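You operate a simulated robot arm through the tools that you are given. There is no shell and no other tool.

The job below is to be done with a simulated robot arm. You get a single attempt, and the scene is never put back.

TASK
Set the tension so the hand expander floats in the green band, then park the balancer.
Fine: free the tension lock first and lock it again. Where these are worked on the way, their far stop is far enough and under half their travel is too little: tension lock.

It is judged by the outcome, as a careful person would: the job done as asked, and still so three seconds after it is handed in. It fails if anything else is knocked over, pushed out of place, dropped, spilled or broken.

THE ROBOT
A 6-joint arm with a three-finger gripper, fixed in place. Base frame: the origin is on the floor under the middle of its stand, x ahead of it, y to its left, z up. Lengths are in m, angles in rad, forces in N, time in s.
It reaches about 1.213 m from its shoulder. Its first joint turns from -2.897 to 2.897 rad. Payload 4.89 kg.
Tool frame: the origin (TCP) lies between the finger pads and is the grasp point; the fingertips stand 0.03 m ahead of it; z points along the fingers, y is the line along which they close. The gripper opens to 0.164 m; its body begins 0.125 m behind the TCP.
Orientation is told as [roll, pitch, yaw] about the base's x, y, z axes, in that order, counted from this pose: with the fingers straight down and closing along the base's y, the tool's x points along the base's -x, its y along +y and its z along -z.

THE INTERFACE
- The arm moves only by the tool servo_tool. Its argument "plan" is one flat list of numbers, 7 for each row, row after row: the shift along the tool's x, y, z in m, then the turn, a rotation vector about the tool's x, y, z in rad, then the gripper command, from -1 (fully open) to 1 (shut), values between in proportion. In form: [dx, dy, dz, ax, ay, az, hand, dx, dy, dz, ax, ay, az, hand, ...]. A call has 1 to 20 rows; each row shifts and turns the commanded pose from where the row before left it, along the tool's axes as they then stand. A row lasts 0.2 s, in which the tool goes at most 0.05 m and 0.15 rad; a call with a longer step from one row to the next is refused whole, and so is a gripper value outside its range. A pose out of reach is approached as far as the arm can. The call stops where the force on the tool passes 40 N (or 10 N more than at its start, if that is more) or the arm is blocked; 0.2 s more then pass. The fingers move at their own pace (about 0.108 m/s each) and stop on an object; they squeeze with about 39 N. The grip force told is the motor's: it shows also when the fingers shut on nothing. Time passes only in rows, and 0.2 s behind the last, so rows that do not move let the fingers close. The reply holds the time, the measured pose of the TCP, the force on the tool along the base axes, the opening and the grip force, in the units named above and with some noise, with the torque about the TCP (base axes, N m) and any sound that the robot's microphone picked up.
- Cameras (640 x 400 px; columns grow to the right, rows downward): "scene" is fixed at [0.2203, -0.4975, 1.9454]; the picture's right is [0.77, -0.64, 0.00], its down [-0.45, -0.55, -0.70] and it looks along [0.45, 0.54, -0.71] (base axes); focal length 286 px, centre (320, 200). "wrist" rides on the gripper at [0.076, -0.002, -0.152] in the tool frame; the picture's right is [0.02, 1.00, 0.00], its down [-0.88, 0.02, -0.47] and it looks along [-0.47, 0.01, 0.88] (tool axes); focal length 247 px, centre (320, 200). There is no depth. A picture from a camera that has moved, and an enlarged one, comes with that camera's place and axes in the base frame and with its lens.
- snapshot(camera): a new picture of that camera. No time passes.
- raise_lower(by): moves the trunk up (or, below 0, down) by that many m; the arm rides with it, the base frame stays. It gives what a move gives, with no picture.
- close_up(camera, box): a new picture of the part [left, top, right, bottom] of that camera's present view, enlarged. No time passes.
- hand_in(): hands the job in; it is judged then, once.

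Nothing tells you positions but the pictures and the camera data. Unless the task says otherwise, let go and move clear before handing in.

The tools are called by a JSON object that holds its "op" and its "data". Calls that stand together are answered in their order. servo_tool: Moves the arm, as the interface text tells. Its arguments: {"type":"object","properties":{"plan":{"type":"array"}},"required":["plan"]} The other tools are called the same way: raise_lower (by) moves the trunk up or down; snapshot (camera) takes a picture; close_up (camera, box) takes an enlarged picture of a part of a camera's view; hand_in () hands the job in.

At the start:

```text
time_s: 0.0
tool_pos: [0.4758, 0.152, 1.657]
orientation: [0.002, -0.002, -0.001]
contact_force: [0.1, -0.1, 0.1]
wrist_torque: [0.01, -0.03, -0.02]
finger_gap: 0.1637
grip_force: 0.1
trunk travel left (down, up): [-0.275, 0.115]
```

scene: 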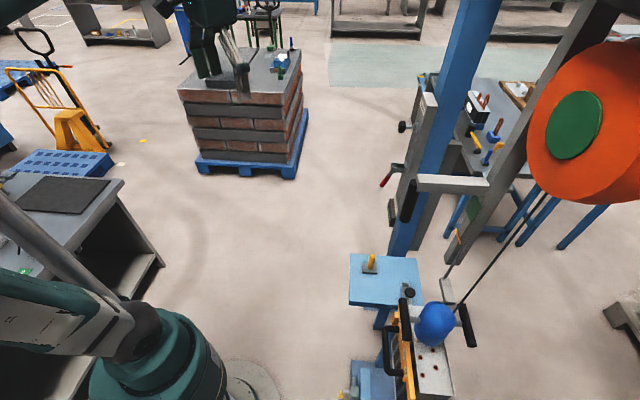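
wrist: 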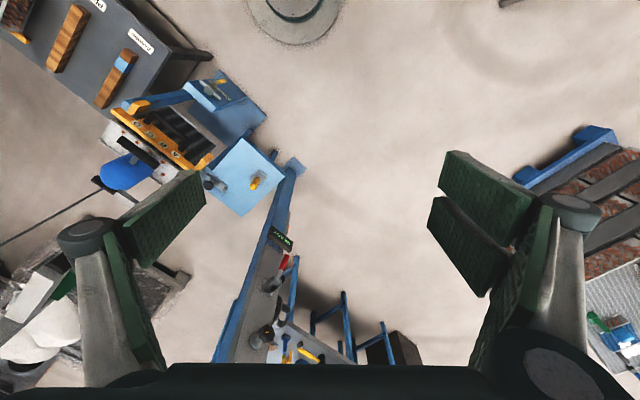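

I see a blue post with a red-handled item, a knob, an orange balancer drum with a green centre, and a hand expander (a tool with orange/black frame) hanging from a cable. I'll take close-ups to identify the tension knob, tension lock, green band and park.

{"op": "close_up", "data": {"camera": "scene", "box": [360, 60, 520, 160]}}

{"op": "close_up", "data": {"camera": "scene", "box": [360, 140, 520, 240]}}

{"op": "close_up", "data": {"camera": "scene", "box": [320, 240, 576, 400]}}

{"op": "close_up", "data": {"camera": "wrist", "box": [200, 200, 400, 370]}}

{"op": "close_up", "data": {"camera": "wrist", "box": [0, 60, 320, 260]}}

```text
4.00 times, centred on (440, 110) of scene
camera zoom: at [0.2203, -0.4975, 1.9454], right [0.77, -0.64, 0.0], down [-0.45, -0.55, -0.7], along [0.45, 0.54, -0.71], focal length 1144 px, centre (-160, 560)
```

zoom: 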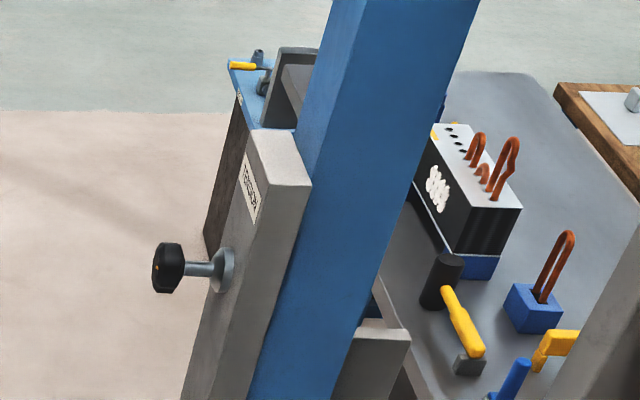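

```text
4.00 times, centred on (440, 190) of scene
camera zoom: at [0.2203, -0.4975, 1.9454], right [0.77, -0.64, 0.0], down [-0.45, -0.55, -0.7], along [0.45, 0.54, -0.71], focal length 1144 px, centre (-160, 240)
```

zoom: 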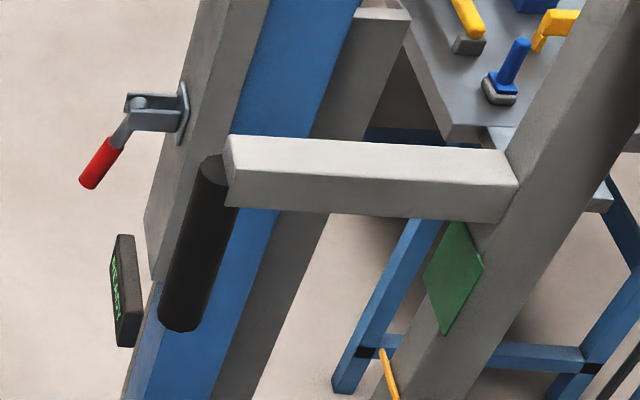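

```text
2.50 times, centred on (448, 320) of scene
camera zoom: at [0.2203, -0.4975, 1.9454], right [0.77, -0.64, 0.0], down [-0.45, -0.55, -0.7], along [0.45, 0.54, -0.71], focal length 715 px, centre (0, -100)
```

zoom: 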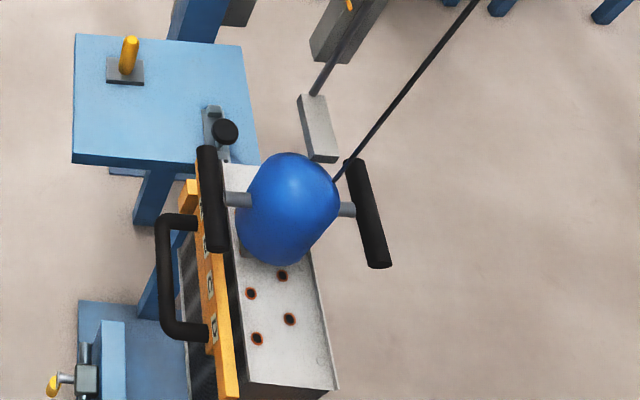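

```text
2.35 times, centred on (300, 285) of wrist
camera zoom: at [0.3999, 0.1508, 1.8102], right [-0.02, 1.0, 0.0], down [0.88, 0.02, 0.47], along [0.47, 0.01, -0.88], focal length 581 px, centre (367, 0)
```

zoom: 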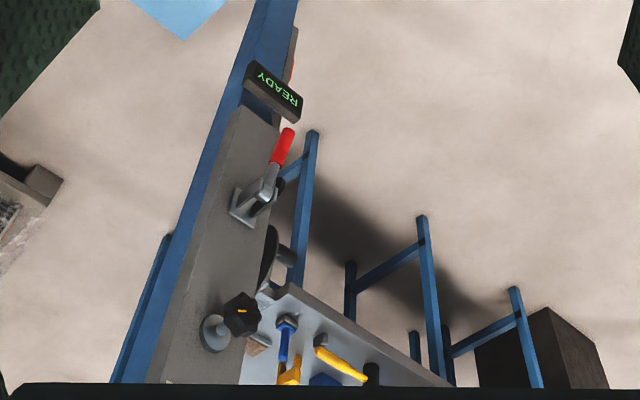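

```text
2.00 times, centred on (160, 160) of wrist
camera zoom: at [0.3999, 0.1508, 1.8102], right [-0.02, 1.0, 0.0], down [0.88, 0.02, 0.47], along [0.47, 0.01, -0.88], focal length 494 px, centre (640, 280)
```

zoom: 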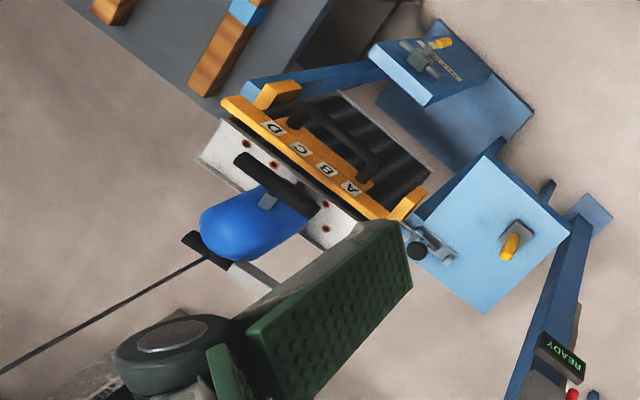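

The panel on the blue post carries a black knob at about (1.04, 0.02, 1.39), a red toggle lever near (1.03, 0.03, 1.13) and a READY display. I'll turn the wrist towards the panel to read the labels.

{"op": "servo_tool", "data": {"plan": [0, 0, 0, 0, 0, 0.15, -1, 0, 0, 0, 0, 0, 0.15, -1, 0, 0, 0, 0, 0, 0.15, -1, 0, 0, 0, 0, 0, 0.15, -1, 0, 0, 0, 0, 0, 0.15, -1, 0, 0, 0, 0, 0, 0.15, -1, 0, 0, 0, 0, -0.15, 0, -1, 0, 0, 0, 0, -0.15, 0, -1, 0, 0, 0, 0, -0.15, 0, -1, 0, 0, 0, 0, -0.15, 0, -1, 0, 0, 0, 0, -0.15, 0, -1, 0, 0, 0, 0, 0, 0, -1]}}

{"op": "snapshot", "data": {"camera": "wrist"}}

{"op": "snapshot", "data": {"camera": "scene"}}

```text
time_s: 2.6
tool_pos: [0.4748, 0.1524, 1.6574]
orientation: [0.0, -0.753, -0.901]
contact_force: [-0.1, 0.4, -0.6]
wrist_torque: [-0.06, -0.06, 0.01]
finger_gap: 0.164
grip_force: 0.1
trunk travel left (down, up): [-0.275, 0.115]
```

```text
taken
camera wrist: at [0.3754, 0.2766, 1.7173], right [0.77, 0.63, -0.01], down [0.21, -0.24, 0.95], along [0.6, -0.74, -0.32], focal length 247 px, centre (320, 200)
```

wrist: 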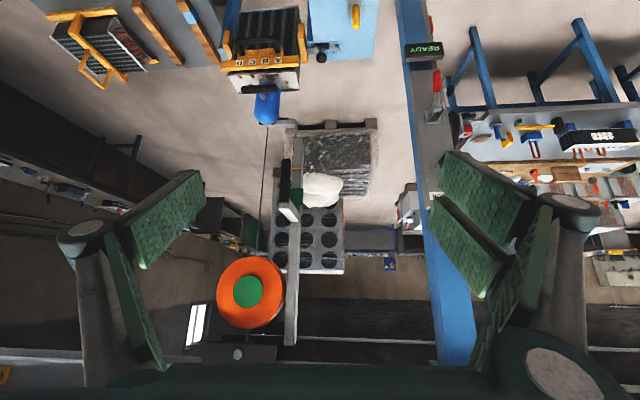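

```text
taken
```

scene: 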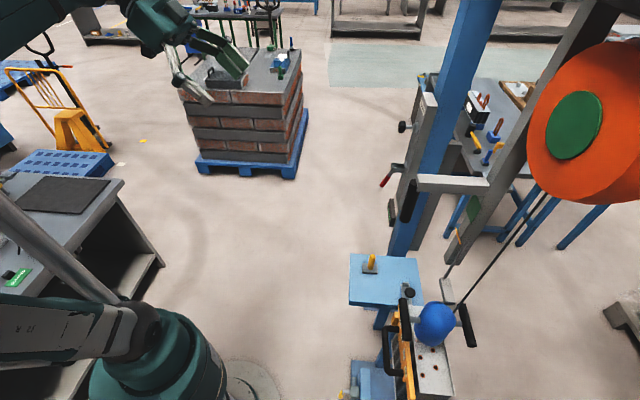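

{"op": "close_up", "data": {"camera": "wrist", "box": [380, 0, 540, 150]}}

{"op": "close_up", "data": {"camera": "wrist", "box": [190, 100, 410, 370]}}

{"op": "close_up", "data": {"camera": "wrist", "box": [190, 0, 410, 140]}}

```text
2.67 times, centred on (460, 75) of wrist
camera zoom: at [0.3754, 0.2766, 1.7173], right [0.77, 0.63, -0.01], down [0.21, -0.24, 0.95], along [0.6, -0.74, -0.32], focal length 659 px, centre (-53, 533)
```

zoom: 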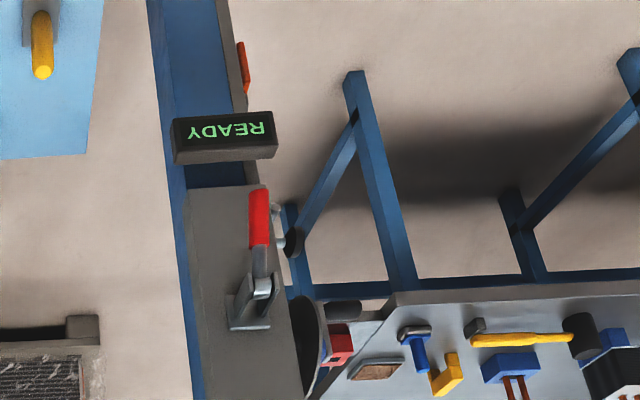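

```text
1.48 times, centred on (300, 235) of wrist
camera zoom: at [0.3754, 0.2766, 1.7173], right [0.77, 0.63, -0.01], down [0.21, -0.24, 0.95], along [0.6, -0.74, -0.32], focal length 366 px, centre (350, 148)
```

zoom: 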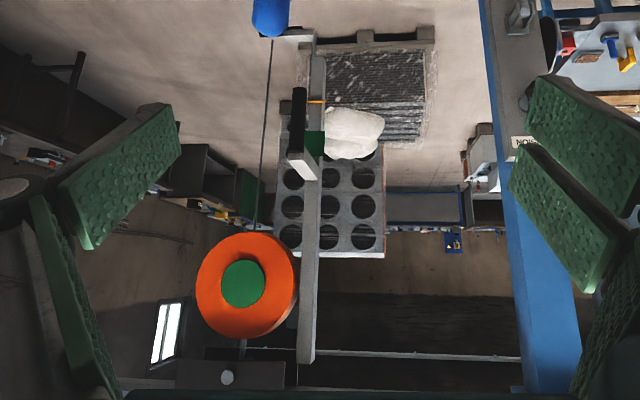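

```text
2.86 times, centred on (300, 70) of wrist
camera zoom: at [0.3754, 0.2766, 1.7173], right [0.77, 0.63, -0.01], down [0.21, -0.24, 0.95], along [0.6, -0.74, -0.32], focal length 706 px, centre (377, 571)
```

zoom: 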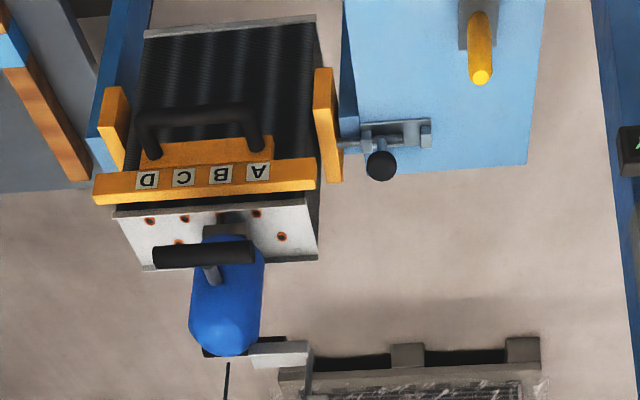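

The label on the panel reads "TENSION" (upside down in this camera). I'll bring the camera square in front of the panel to read everything.

{"op": "servo_tool", "data": {"plan": [0.019, 0.039, 0.0203, 0, 0, 0, -1, 0.019, 0.039, 0.0203, 0, 0, 0, -1, 0.019, 0.039, 0.0203, 0, 0, 0, -1, 0.019, 0.039, 0.0203, 0, 0, 0, -1, 0.019, 0.039, 0.0203, 0, 0, 0, -1, 0.019, 0.039, 0.0203, 0, 0, 0, -1, 0.019, 0.039, 0.0203, 0, 0, 0, -1, 0.019, 0.039, 0.0203, 0, 0, 0, -1, 0.019, 0.039, 0.0203, 0, 0, 0, -1, 0, 0, 0, 0, 0, 0, -1]}}

{"op": "snapshot", "data": {"camera": "wrist"}}

{"op": "snapshot", "data": {"camera": "scene"}}

```text
time_s: 4.8
tool_pos: [0.7513, 0.3715, 1.4026]
orientation: [-0.002, -0.75, -0.898]
contact_force: [2.1, 1.7, -0.1]
wrist_torque: [-0.27, 0.09, -0.2]
finger_gap: 0.1638
grip_force: 0.1
trunk travel left (down, up): [-0.275, 0.115]
```

```text
taken
camera wrist: at [0.6519, 0.4972, 1.4624], right [0.77, 0.63, -0.02], down [0.22, -0.24, 0.95], along [0.6, -0.73, -0.32], focal length 247 px, centre (320, 200)
```

wrist: 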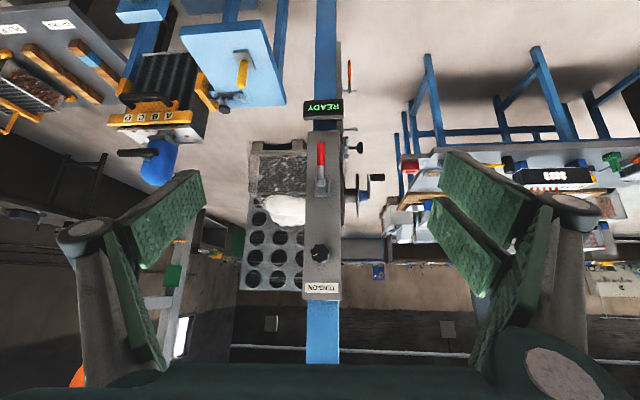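

```text
taken
```

scene: 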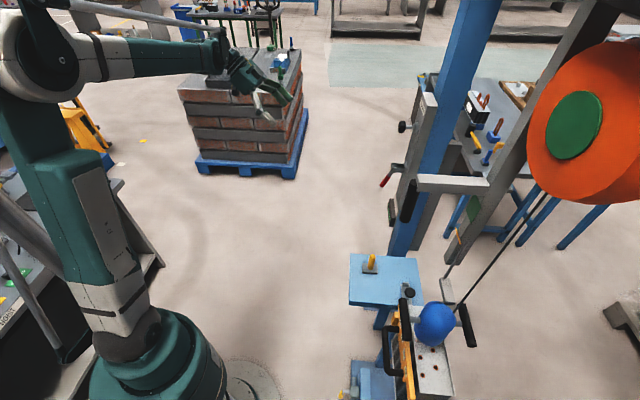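

{"op": "close_up", "data": {"camera": "wrist", "box": [270, 90, 400, 200]}}

{"op": "close_up", "data": {"camera": "wrist", "box": [270, 190, 400, 310]}}

{"op": "close_up", "data": {"camera": "wrist", "box": [270, 30, 400, 130]}}

{"op": "close_up", "data": {"camera": "wrist", "box": [120, 170, 240, 400]}}

```text
3.64 times, centred on (335, 145) of wrist
camera zoom: at [0.6519, 0.4972, 1.4624], right [0.77, 0.63, -0.02], down [0.22, -0.24, 0.95], along [0.6, -0.73, -0.32], focal length 898 px, centre (266, 400)
```

zoom: 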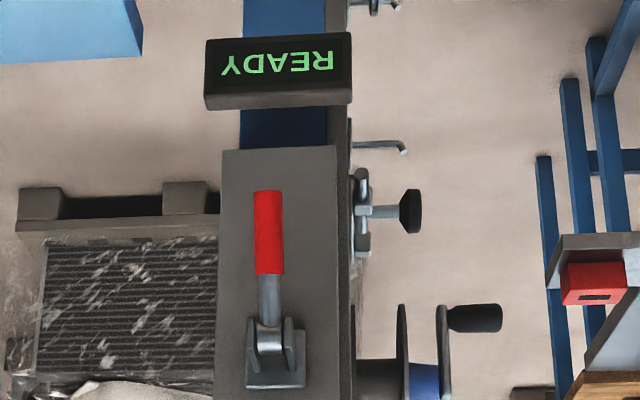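

```text
3.33 times, centred on (335, 250) of wrist
camera zoom: at [0.6519, 0.4972, 1.4624], right [0.77, 0.63, -0.02], down [0.22, -0.24, 0.95], along [0.6, -0.73, -0.32], focal length 823 px, centre (270, 33)
```

zoom: 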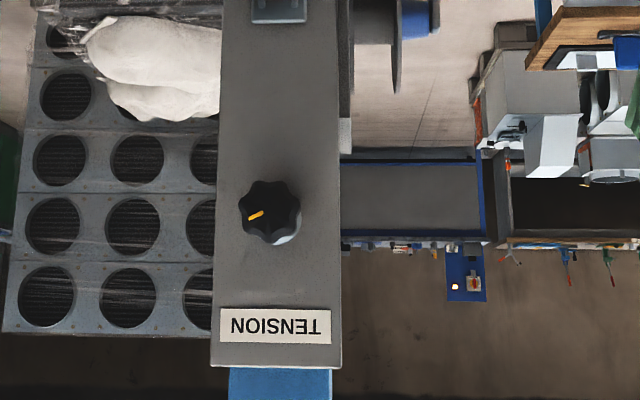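

```text
4.00 times, centred on (335, 80) of wrist
camera zoom: at [0.6519, 0.4972, 1.4624], right [0.77, 0.63, -0.02], down [0.22, -0.24, 0.95], along [0.6, -0.73, -0.32], focal length 988 px, centre (260, 680)
```

zoom: 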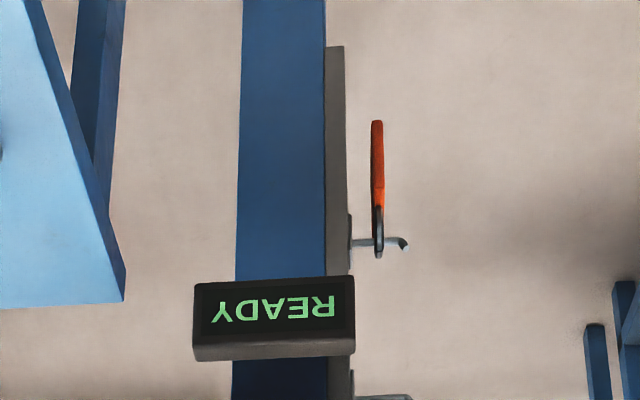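

```text
1.74 times, centred on (180, 285) of wrist
camera zoom: at [0.6519, 0.4972, 1.4624], right [0.77, 0.63, -0.02], down [0.22, -0.24, 0.95], along [0.6, -0.73, -0.32], focal length 430 px, centre (564, 52)
```

zoom: 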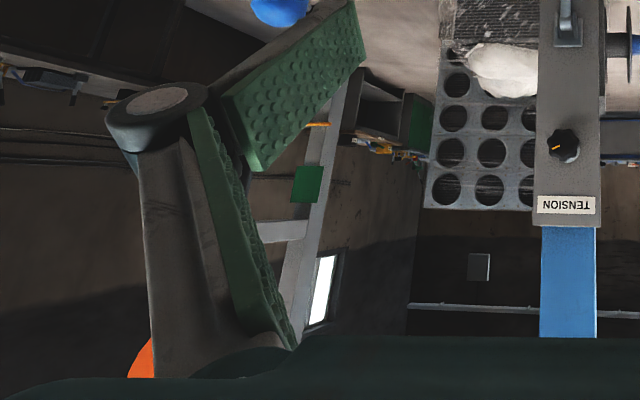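

The front face has the TENSION knob (orange pointer) and a red toggle lever, and the side face carries more controls: a crank, a knob latch and an orange lever. I'll swing round to view that side face.

{"op": "servo_tool", "data": {"plan": [0, 0, 0, 0.0912, 0, 0.0973, -1, 0, 0, 0, 0.0912, 0, 0.0973, -1, 0, 0, 0, 0.0912, 0, 0.0973, -1, 0, 0, 0, 0.0912, 0, 0.0973, -1, 0, 0, 0, 0.0912, 0, 0.0973, -1, 0, 0, 0, 0.0912, 0, 0.0973, -1, 0, 0, 0, 0, 0, 0, -1]}}

{"op": "snapshot", "data": {"camera": "wrist"}}

```text
time_s: 6.4
tool_pos: [0.7608, 0.3575, 1.4061]
orientation: [0.036, -0.71, -1.698]
contact_force: [0.3, -1.3, 1.0]
wrist_torque: [0.07, 0.03, -0.04]
finger_gap: 0.1639
grip_force: 0.0
out of reach, approached as far as the arm can: row 6
trunk travel left (down, up): [-0.275, 0.115]
```

```text
taken
camera wrist: at [0.774, 0.5144, 1.4729], right [1.0, -0.09, 0.01], down [-0.04, -0.36, 0.93], along [-0.08, -0.93, -0.36], focal length 247 px, centre (320, 200)
```

wrist: 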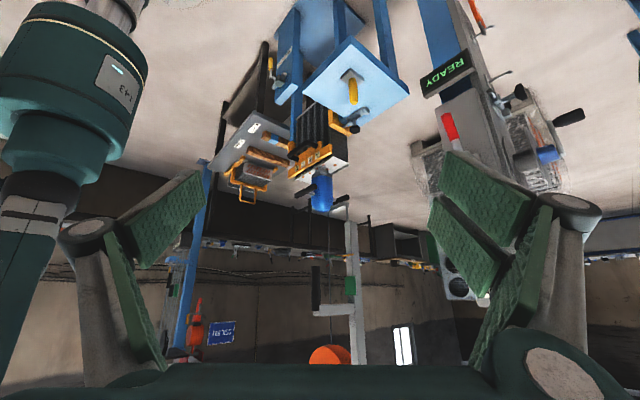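

{"op": "servo_tool", "data": {"plan": [0.005, 0.04, 0.005, 0, 0, 0, -1, 0.005, 0.04, 0.005, 0, 0, 0, -1, 0.005, 0.04, 0.005, 0, 0, 0, -1, 0.005, 0.04, 0.005, 0, 0, 0, -1, 0.005, 0.04, 0.005, 0, 0, 0, -1, 0.005, 0.04, 0.005, 0, 0, 0, -1, 0.005, 0.04, 0.005, 0, 0, 0, -1, 0, 0, 0, 0, 0, 0, -1]}}

{"op": "snapshot", "data": {"camera": "wrist"}}

{"op": "snapshot", "data": {"camera": "scene"}}

```text
time_s: 8.2
tool_pos: [1.0412, 0.3323, 1.3631]
orientation: [0.034, -0.712, -1.696]
contact_force: [1.3, -0.5, -1.6]
wrist_torque: [-0.18, 0.23, -0.16]
finger_gap: 0.1641
grip_force: 0.1
trunk travel left (down, up): [-0.275, 0.115]
```

```text
taken
camera wrist: at [1.0549, 0.4891, 1.4305], right [1.0, -0.09, 0.01], down [-0.04, -0.36, 0.93], along [-0.08, -0.93, -0.36], focal length 247 px, centre (320, 200)
```

wrist: 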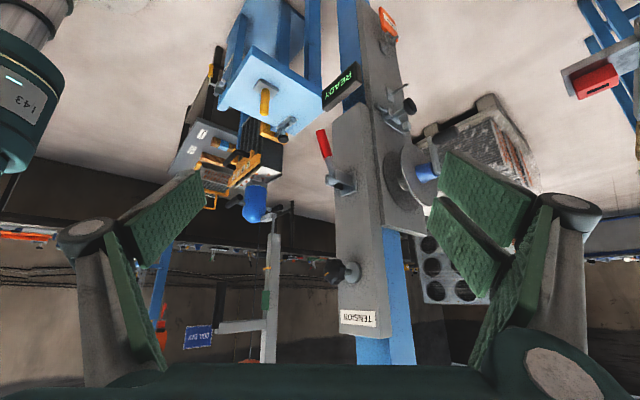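

```text
taken
```

scene: 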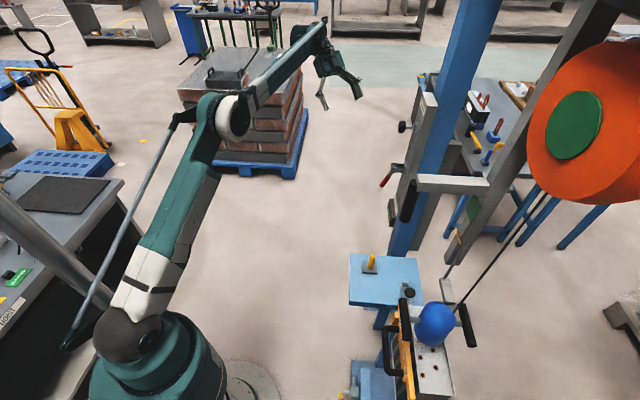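

{"op": "close_up", "data": {"camera": "wrist", "box": [300, 0, 460, 110]}}

{"op": "close_up", "data": {"camera": "wrist", "box": [300, 90, 460, 200]}}

{"op": "close_up", "data": {"camera": "wrist", "box": [190, 170, 350, 370]}}

{"op": "close_up", "data": {"camera": "wrist", "box": [310, 230, 430, 350]}}

```text
3.64 times, centred on (380, 55) of wrist
camera zoom: at [1.0549, 0.4891, 1.4305], right [1.0, -0.09, 0.01], down [-0.04, -0.36, 0.93], along [-0.08, -0.93, -0.36], focal length 898 px, centre (102, 727)
```

zoom: 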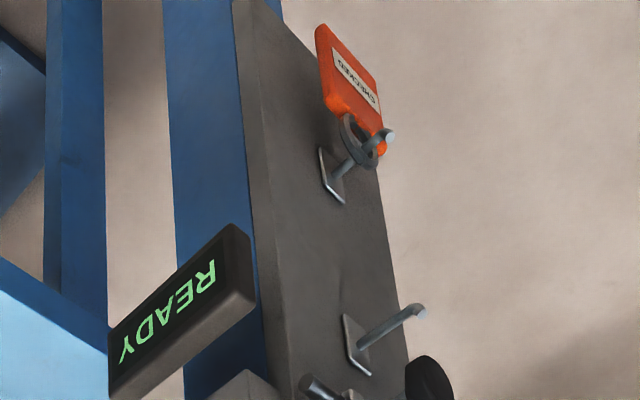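

```text
3.64 times, centred on (380, 145) of wrist
camera zoom: at [1.0549, 0.4891, 1.4305], right [1.0, -0.09, 0.01], down [-0.04, -0.36, 0.93], along [-0.08, -0.93, -0.36], focal length 898 px, centre (102, 400)
```

zoom: 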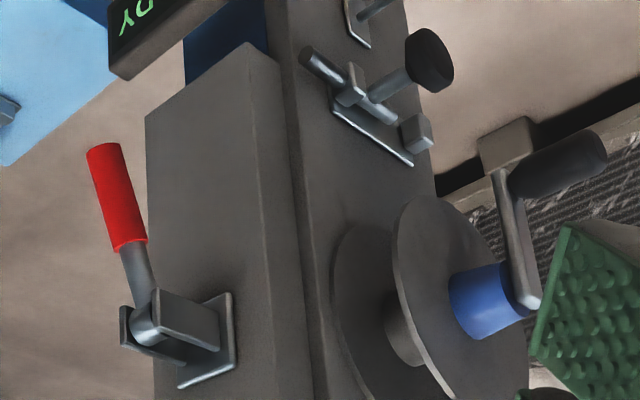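

```text
2.00 times, centred on (270, 270) of wrist
camera zoom: at [1.0549, 0.4891, 1.4305], right [1.0, -0.09, 0.01], down [-0.04, -0.36, 0.93], along [-0.08, -0.93, -0.36], focal length 494 px, centre (420, 60)
```

zoom: 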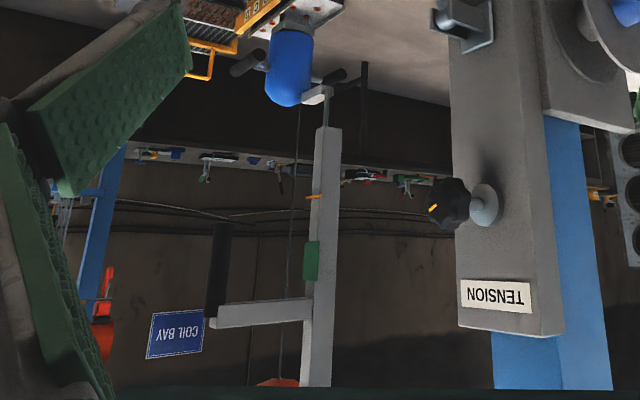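

```text
3.33 times, centred on (370, 290) of wrist
camera zoom: at [1.0549, 0.4891, 1.4305], right [1.0, -0.09, 0.01], down [-0.04, -0.36, 0.93], along [-0.08, -0.93, -0.36], focal length 823 px, centre (153, -100)
```

zoom: 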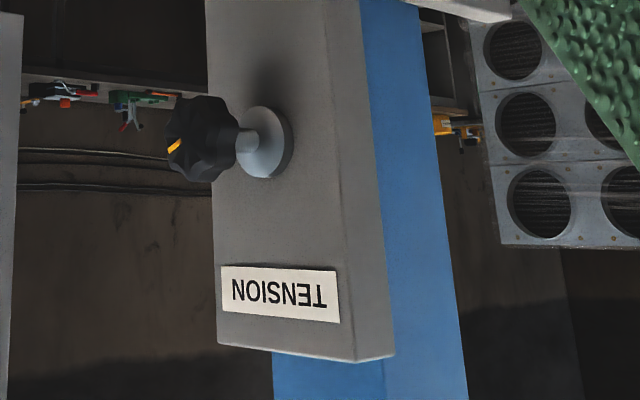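

The side face only has a crank, slide bolt and a tag hook, none of which looks like the balancer's. The balancer mast hangs near (0.80, -0.38) with a green patch, an orange pointer below it and a black handle near (0.68, -0.28). I'll retreat and look up at the balancer to learn how it is parked.

{"op": "servo_tool", "data": {"plan": [0, -0.04, 0, 0, 0, 0, -1, 0, -0.04, 0, 0, 0, 0, -1, 0, -0.04, 0, 0, 0, 0, -1, 0, -0.04, 0, 0, 0, 0, -1, 0, -0.04, 0, 0, 0, 0, -1, 0, -0.04, 0, 0, 0, 0, -1, 0, -0.04, 0, 0, 0, 0, -1, 0, -0.04, 0, 0, 0, 0, -1, 0, 0, 0, -0.0872, 0, -0.101, -1, 0, 0, 0, -0.0872, 0, -0.101, -1, 0, 0, 0, -0.0872, 0, -0.101, -1, 0, 0, 0, -0.0872, 0, -0.101, -1, 0, 0, 0, -0.0872, 0, -0.101, -1, 0, 0, 0, 0, -0.13, 0, -1, 0, 0, 0, 0, -0.13, 0, -1, 0, 0, 0, 0, -0.13, 0, -1, 0, 0, 0, 0, -0.13, 0, -1, 0, 0, 0, 0, 0, 0, -1]}}

{"op": "snapshot", "data": {"camera": "wrist"}}

```text
time_s: 12.0
tool_pos: [0.7231, 0.364, 1.3563]
orientation: [0.068, -1.249, -1.068]
contact_force: [0.9, 0.2, -0.1]
wrist_torque: [-0.05, -0.03, -0.08]
finger_gap: 0.1642
grip_force: 0.1
out of reach, approached as far as the arm can: row 8
trunk travel left (down, up): [-0.275, 0.115]
```

```text
taken
camera wrist: at [0.6337, 0.5046, 1.3324], right [0.84, 0.54, 0.0], down [-0.09, 0.14, 0.99], along [0.53, -0.83, 0.17], focal length 247 px, centre (320, 200)
```

wrist: 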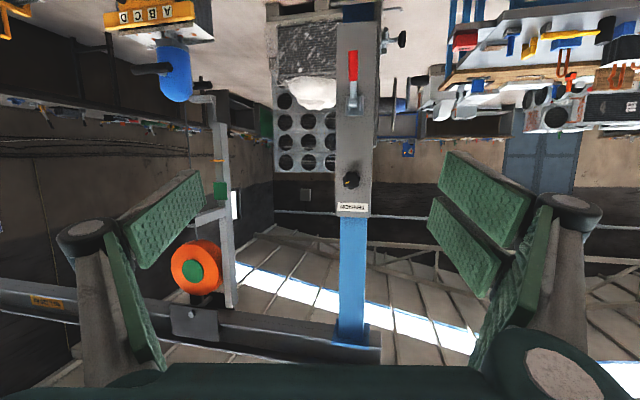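

{"op": "close_up", "data": {"camera": "wrist", "box": [0, 260, 160, 360]}}

{"op": "close_up", "data": {"camera": "wrist", "box": [130, 130, 390, 370]}}

{"op": "close_up", "data": {"camera": "wrist", "box": [130, 40, 260, 240]}}

{"op": "close_up", "data": {"camera": "wrist", "box": [310, 30, 430, 220]}}

```text
4.00 times, centred on (80, 310) of wrist
camera zoom: at [0.6337, 0.5046, 1.3324], right [0.84, 0.54, 0.0], down [-0.09, 0.14, 0.99], along [0.53, -0.83, 0.17], focal length 988 px, centre (1280, -240)
```

zoom: 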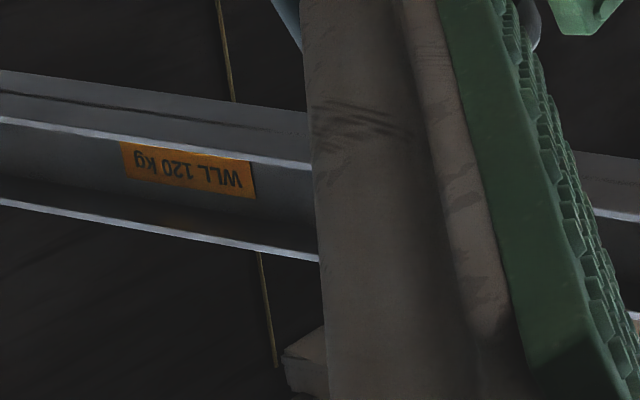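

```text
1.67 times, centred on (260, 250) of wrist
camera zoom: at [0.6337, 0.5046, 1.3324], right [0.84, 0.54, 0.0], down [-0.09, 0.14, 0.99], along [0.53, -0.83, 0.17], focal length 412 px, centre (420, 117)
```

zoom: 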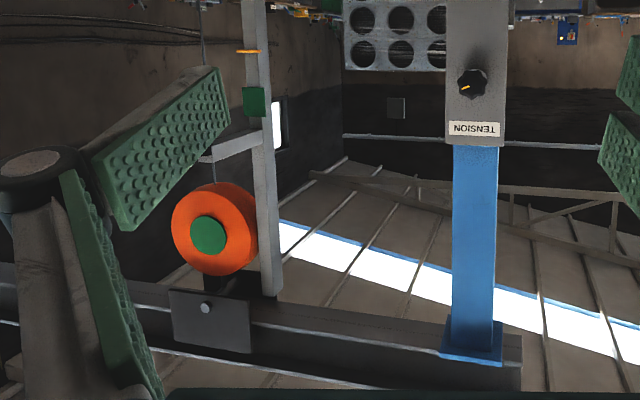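

```text
2.00 times, centred on (195, 140) of wrist
camera zoom: at [0.6337, 0.5046, 1.3324], right [0.84, 0.54, 0.0], down [-0.09, 0.14, 0.99], along [0.53, -0.83, 0.17], focal length 494 px, centre (570, 320)
```

zoom: 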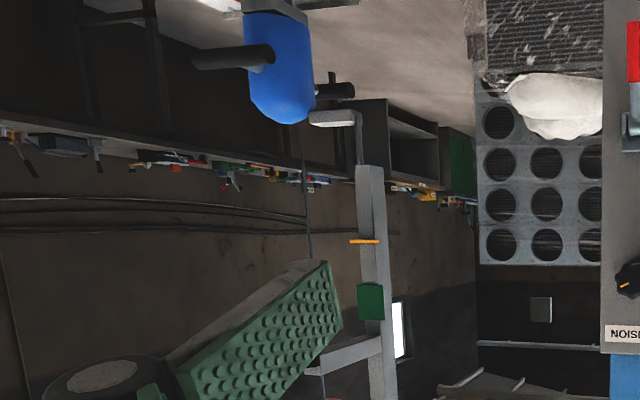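

```text
2.11 times, centred on (370, 125) of wrist
camera zoom: at [0.6337, 0.5046, 1.3324], right [0.84, 0.54, 0.0], down [-0.09, 0.14, 0.99], along [0.53, -0.83, 0.17], focal length 520 px, centre (215, 358)
```

zoom: 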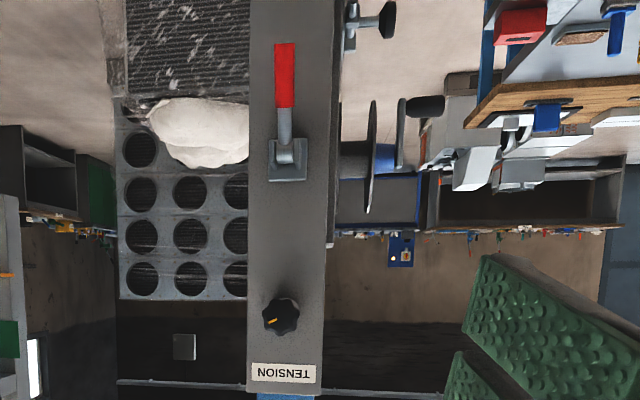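

The mast and drum hang from a trolley on an overhead I-beam rail, so parking probably means sliding the trolley along by its black handle. I'll look at the whole rail to find the park place.

{"op": "servo_tool", "data": {"plan": [-0.0104, -0.0416, -0.0113, 0, 0, 0, -1, -0.0104, -0.0416, -0.0113, 0, 0, 0, -1, -0.0104, -0.0416, -0.0113, 0, 0, 0, -1, -0.0104, -0.0416, -0.0113, 0, 0, 0, -1, -0.0104, -0.0416, -0.0113, 0, 0, 0, -1, -0.0104, -0.0416, -0.0113, 0, 0, 0, -1, -0.0104, -0.0416, -0.0113, 0, 0, 0, -1, 0, 0, 0, 0, -0.15, 0, -1, 0, 0, 0, 0, -0.15, 0, -1, 0, 0, 0, 0, 0, 0, -1]}}

{"op": "snapshot", "data": {"camera": "wrist"}}

{"op": "snapshot", "data": {"camera": "scene"}}

```text
time_s: 14.2
tool_pos: [0.4875, 0.2252, 1.4434]
orientation: [0.794, -1.54, -1.793]
contact_force: [1.0, 2.2, -0.9]
wrist_torque: [-0.11, -0.01, -0.32]
finger_gap: 0.1634
grip_force: 0.1
out of reach, approached as far as the arm can: row 7, 8, 9
trunk travel left (down, up): [-0.275, 0.115]
```

```text
taken
camera wrist: at [0.4059, 0.3557, 1.3712], right [0.84, 0.54, 0.0], down [-0.25, 0.38, 0.89], along [0.48, -0.75, 0.45], focal length 247 px, centre (320, 200)
```

wrist: 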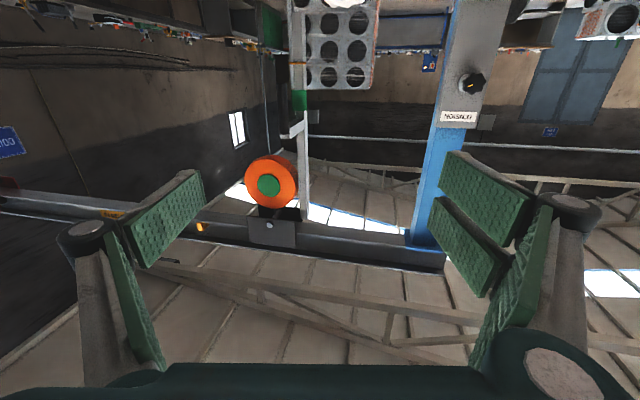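

```text
taken
```

scene: 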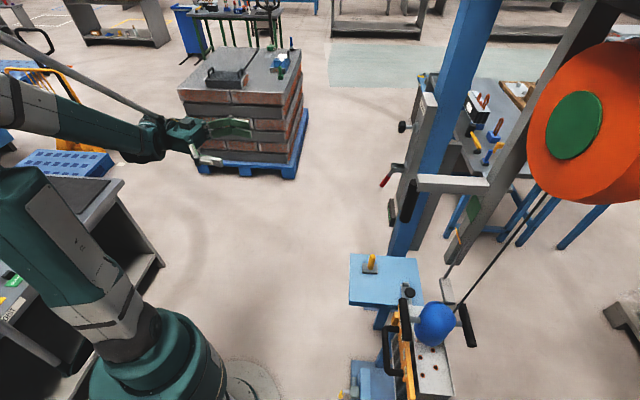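

{"op": "close_up", "data": {"camera": "wrist", "box": [0, 150, 240, 300]}}

{"op": "close_up", "data": {"camera": "wrist", "box": [180, 140, 460, 290]}}

{"op": "close_up", "data": {"camera": "wrist", "box": [180, 180, 300, 260]}}

```text
2.67 times, centred on (120, 225) of wrist
camera zoom: at [0.4059, 0.3557, 1.3712], right [0.84, 0.54, 0.0], down [-0.25, 0.38, 0.89], along [0.48, -0.75, 0.45], focal length 659 px, centre (853, 133)
```

zoom: 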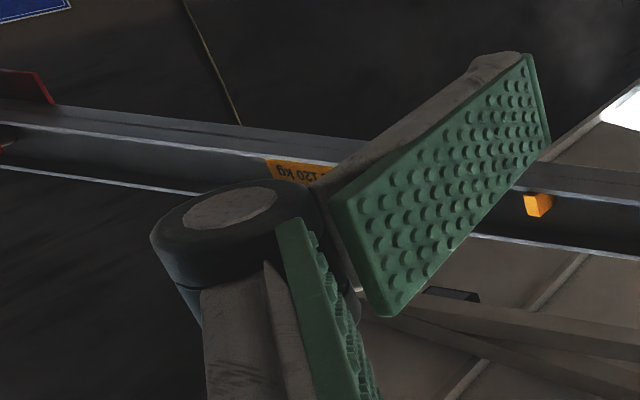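

```text
2.29 times, centred on (320, 215) of wrist
camera zoom: at [0.4059, 0.3557, 1.3712], right [0.84, 0.54, 0.0], down [-0.25, 0.38, 0.89], along [0.48, -0.75, 0.45], focal length 564 px, centre (320, 166)
```

zoom: 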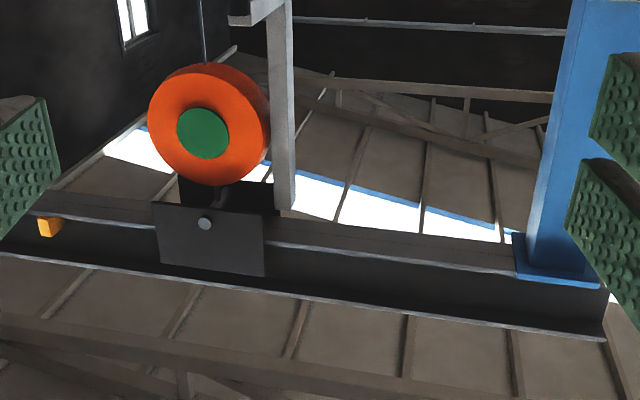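

```text
5.00 times, centred on (240, 220) of wrist
camera zoom: at [0.4059, 0.3557, 1.3712], right [0.84, 0.54, 0.0], down [-0.25, 0.38, 0.89], along [0.48, -0.75, 0.45], focal length 1235 px, centre (720, 100)
```

zoom: 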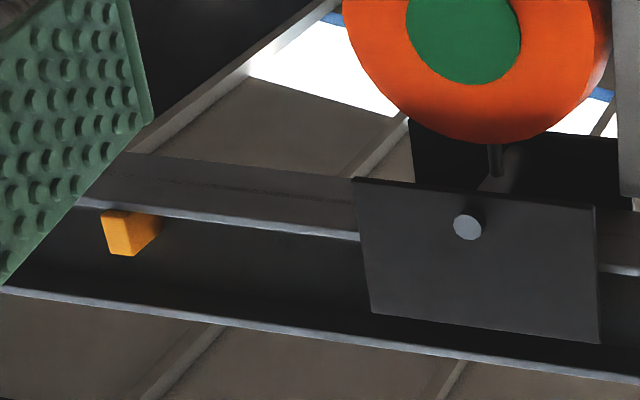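

{"op": "servo_tool", "data": {"plan": [0, 0, 0, 0, 0.15, 0, -1, 0, 0, 0, 0.14, 0, 0.02, -1, 0, 0, 0, 0.14, 0, 0.02, -1, 0, 0, 0, 0.14, 0, 0.02, -1, 0, 0, 0, 0.14, 0, 0.02, -1, 0, 0, 0, 0.14, 0, 0.02, -1, 0, 0, 0, 0, 0, 0, -1]}}

{"op": "snapshot", "data": {"camera": "wrist"}}

```text
time_s: 15.8
tool_pos: [0.5825, 0.142, 1.4432]
orientation: [0.1, -1.382, -1.391]
contact_force: [-0.2, 0.1, 0.4]
wrist_torque: [-0.02, 0.01, -0.04]
finger_gap: 0.1638
grip_force: 0.1
out of reach, approached as far as the arm can: row 2, 3, 4, 5, 6
trunk travel left (down, up): [-0.275, 0.115]
```

```text
taken
camera wrist: at [0.5375, 0.3003, 1.3979], right [0.96, 0.28, 0.0], down [-0.08, 0.29, 0.95], along [0.27, -0.92, 0.3], focal length 247 px, centre (320, 200)
```

wrist: 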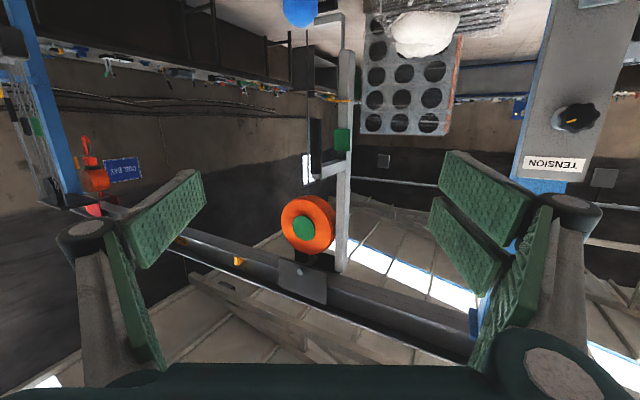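

{"op": "close_up", "data": {"camera": "wrist", "box": [0, 100, 200, 250]}}

{"op": "close_up", "data": {"camera": "wrist", "box": [160, 190, 360, 320]}}

{"op": "close_up", "data": {"camera": "wrist", "box": [0, 60, 120, 230]}}

{"op": "close_up", "data": {"camera": "wrist", "box": [280, 0, 380, 200]}}

```text
2.67 times, centred on (100, 175) of wrist
camera zoom: at [0.5375, 0.3003, 1.3979], right [0.96, 0.28, 0.0], down [-0.08, 0.29, 0.95], along [0.27, -0.92, 0.3], focal length 659 px, centre (907, 267)
```

zoom: 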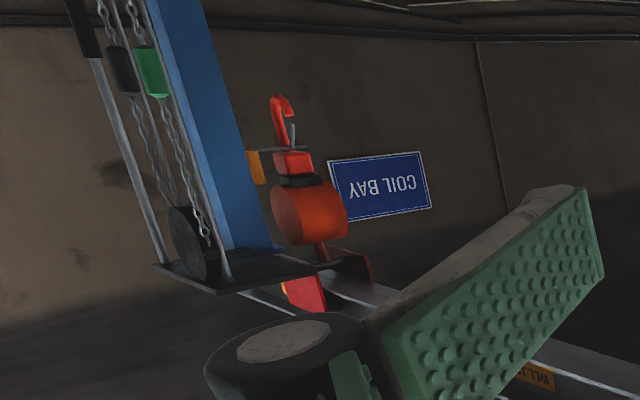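

```text
3.08 times, centred on (260, 255) of wrist
camera zoom: at [0.5375, 0.3003, 1.3979], right [0.96, 0.28, 0.0], down [-0.08, 0.29, 0.95], along [0.27, -0.92, 0.3], focal length 760 px, centre (505, 31)
```

zoom: 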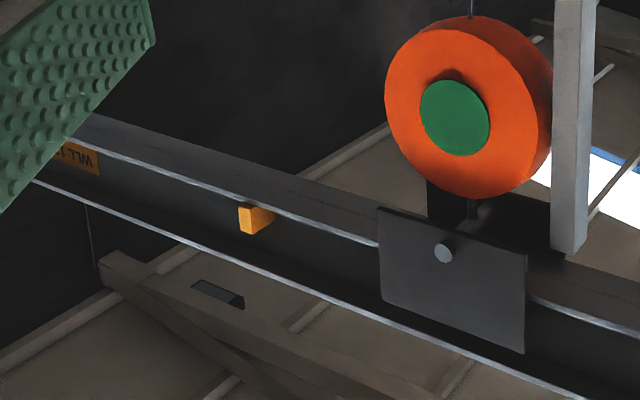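

```text
2.35 times, centred on (60, 145) of wrist
camera zoom: at [0.5375, 0.3003, 1.3979], right [0.96, 0.28, 0.0], down [-0.08, 0.29, 0.95], along [0.27, -0.92, 0.3], focal length 581 px, centre (932, 329)
```

zoom: 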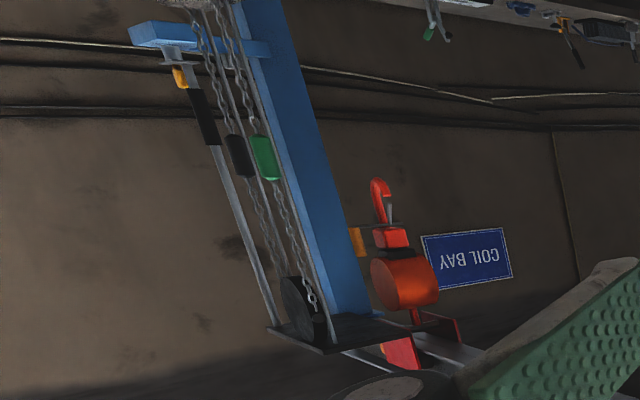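

```text
2.00 times, centred on (330, 100) of wrist
camera zoom: at [0.5375, 0.3003, 1.3979], right [0.96, 0.28, 0.0], down [-0.08, 0.29, 0.95], along [0.27, -0.92, 0.3], focal length 494 px, centre (300, 400)
```

zoom: 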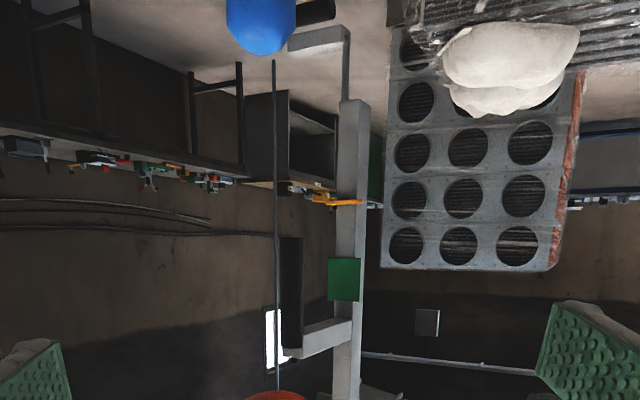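

{"op": "close_up", "data": {"camera": "scene", "box": [480, 0, 640, 110]}}

{"op": "close_up", "data": {"camera": "scene", "box": [500, 80, 640, 300]}}

{"op": "close_up", "data": {"camera": "scene", "box": [400, 160, 500, 300]}}

{"op": "close_up", "data": {"camera": "scene", "box": [340, 240, 500, 400]}}

```text
3.64 times, centred on (560, 55) of scene
camera zoom: at [0.2203, -0.4975, 1.9454], right [0.77, -0.64, 0.0], down [-0.45, -0.55, -0.7], along [0.45, 0.54, -0.71], focal length 1040 px, centre (-553, 727)
```

zoom: 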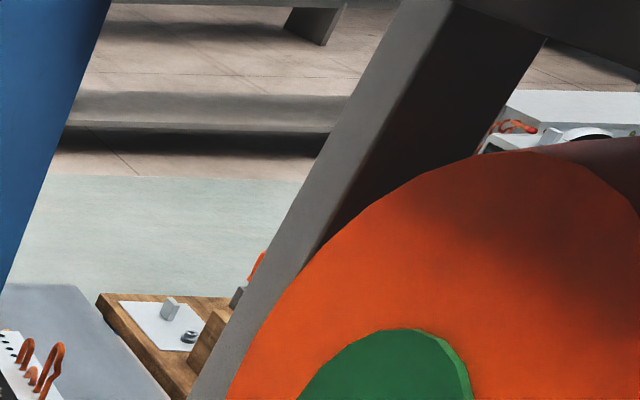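

```text
1.82 times, centred on (570, 190) of scene
camera zoom: at [0.2203, -0.4975, 1.9454], right [0.77, -0.64, 0.0], down [-0.45, -0.55, -0.7], along [0.45, 0.54, -0.71], focal length 520 px, centre (-134, 218)
```

zoom: 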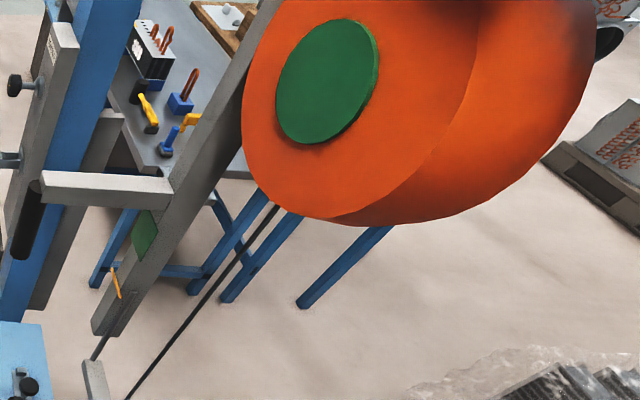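

```text
2.86 times, centred on (450, 230) of scene
camera zoom: at [0.2203, -0.4975, 1.9454], right [0.77, -0.64, 0.0], down [-0.45, -0.55, -0.7], along [0.45, 0.54, -0.71], focal length 817 px, centre (-51, 114)
```

zoom: 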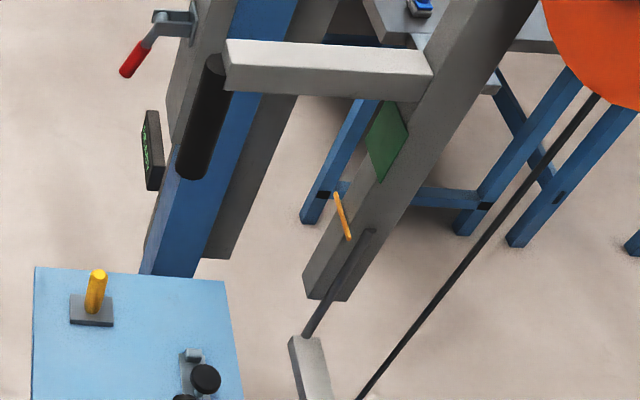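

```text
2.50 times, centred on (420, 320) of scene
camera zoom: at [0.2203, -0.4975, 1.9454], right [0.77, -0.64, 0.0], down [-0.45, -0.55, -0.7], along [0.45, 0.54, -0.71], focal length 715 px, centre (70, -100)
```

zoom: 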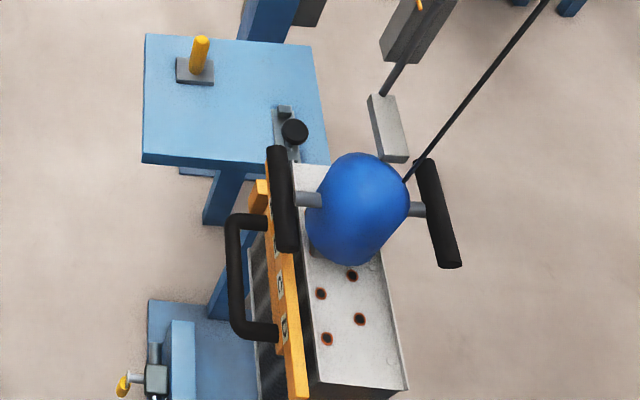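

The rail has an orange stop block about 0.3 m beyond the trolley, and the red lever on the panel is the tension lock, with its pivot near (1.04, 0.03, 1.21) and its handle hanging down. I'll square the tool up to the panel at 45° yaw and move in front of the red lever.

{"op": "servo_tool", "data": {"plan": [0, 0.03, 0, -0.125, 0, 0, -1, 0, 0.03, 0, -0.125, 0, 0, -1, 0, 0.03, 0, -0.125, 0, 0, -1, 0, 0.03, 0, -0.125, 0, 0, -1, 0.03, 0.03, 0, 0, 0, 0, -1, 0.03, 0.03, 0, 0, 0, 0, -1, 0.03, 0, 0, 0, 0, 0, -1, 0, 0, 0, 0, 0, 0, -1]}}

{"op": "snapshot", "data": {"camera": "wrist"}}

```text
time_s: 17.6
tool_pos: [0.7295, 0.2538, 1.369]
orientation: [0.598, -1.382, -1.388]
contact_force: [0.9, 1.6, -0.5]
wrist_torque: [-0.04, 0.0, -0.1]
finger_gap: 0.164
grip_force: 0.0
trunk travel left (down, up): [-0.275, 0.115]
```

```text
taken
camera wrist: at [0.6197, 0.3722, 1.3176], right [0.71, 0.7, 0.08], down [-0.29, 0.18, 0.94], along [0.64, -0.69, 0.33], focal length 247 px, centre (320, 200)
```

wrist: 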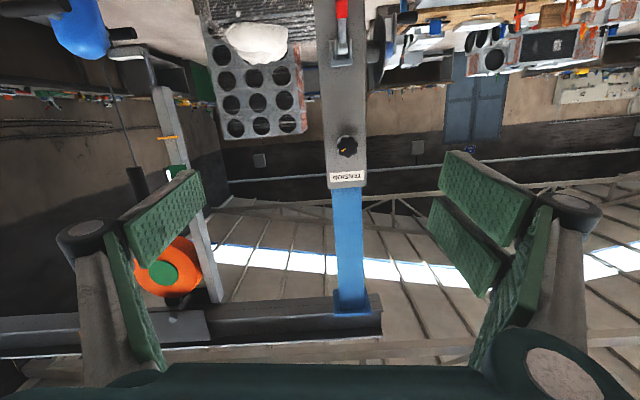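

{"op": "servo_tool", "data": {"plan": [0, 0, 0, 0, -0.15, 0, -1, 0, 0, 0, 0, 0, -0.08, -1, 0.0341, 0.0083, 0.0304, 0, 0, 0, -1, 0.0341, 0.0083, 0.0304, 0, 0, 0, -1, 0.0341, 0.0083, 0.0304, 0, 0, 0, -1, 0.0341, 0.0083, 0.0304, 0, 0, 0, -1, 0.0341, 0.0083, 0.0304, 0, 0, 0, -1, 0.0341, 0.0083, 0.0304, 0, 0, 0, -1, 0.0341, 0.0083, 0.0304, 0, 0, 0, -1, 0, 0, 0, 0, 0, 0, -1]}}

{"op": "snapshot", "data": {"camera": "wrist"}}

{"op": "snapshot", "data": {"camera": "scene"}}

```text
time_s: 19.8
tool_pos: [0.9242, 0.1465, 1.1302]
orientation: [1.337, -1.544, -2.132]
contact_force: [0.9, 0.9, -1.1]
wrist_torque: [-0.07, -0.06, -0.12]
finger_gap: 0.164
grip_force: 0.1
trunk travel left (down, up): [-0.275, 0.115]
```

```text
taken
camera wrist: at [0.8179, 0.2553, 1.0556], right [0.71, 0.7, 0.0], down [-0.33, 0.33, 0.88], along [0.62, -0.63, 0.47], focal length 247 px, centre (320, 200)
```

wrist: 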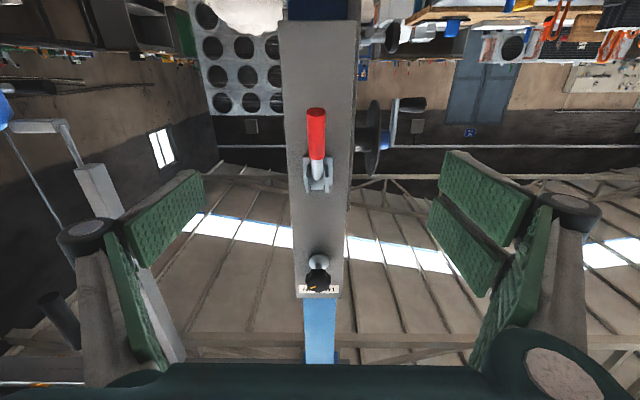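

```text
taken
```

scene: 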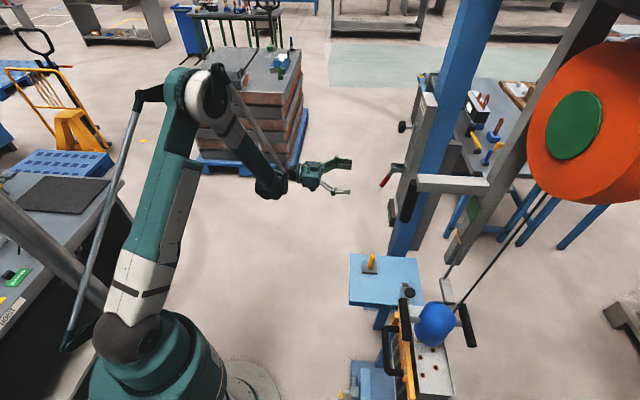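

{"op": "servo_tool", "data": {"plan": [0, -0.0012, 0.0365, 0, 0, 0, -1, 0, -0.0012, 0.0365, 0, 0, 0, -1, 0, -0.0012, 0.0365, 0, 0, 0, -1, 0, -0.0009, 0.0365, 0, 0, 0, -1, 0, 0, 0, 0, 0, 0, -1]}}

{"op": "snapshot", "data": {"camera": "wrist"}}

{"op": "close_up", "data": {"camera": "scene", "box": [320, 120, 480, 220]}}

```text
time_s: 21.0
tool_pos: [1.0233, 0.0363, 1.1283]
orientation: [1.339, -1.544, -2.138]
contact_force: [0.2, -0.1, -0.3]
wrist_torque: [0.0, 0.0, -0.02]
finger_gap: 0.164
grip_force: 0.0
trunk travel left (down, up): [-0.275, 0.115]
```

```text
taken
camera wrist: at [0.9177, 0.147, 1.0537], right [0.72, 0.7, 0.0], down [-0.33, 0.33, 0.88], along [0.62, -0.63, 0.47], focal length 247 px, centre (320, 200)
```

wrist: 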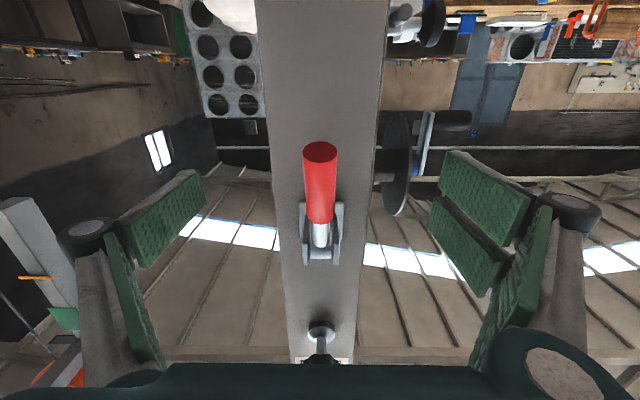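

```text
4.00 times, centred on (400, 170) of scene
camera zoom: at [0.2203, -0.4975, 1.9454], right [0.77, -0.64, 0.0], down [-0.45, -0.55, -0.7], along [0.45, 0.54, -0.71], focal length 1144 px, centre (0, 320)
```

zoom: 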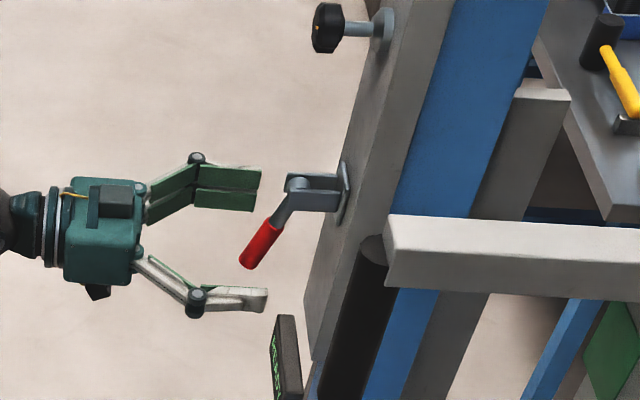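

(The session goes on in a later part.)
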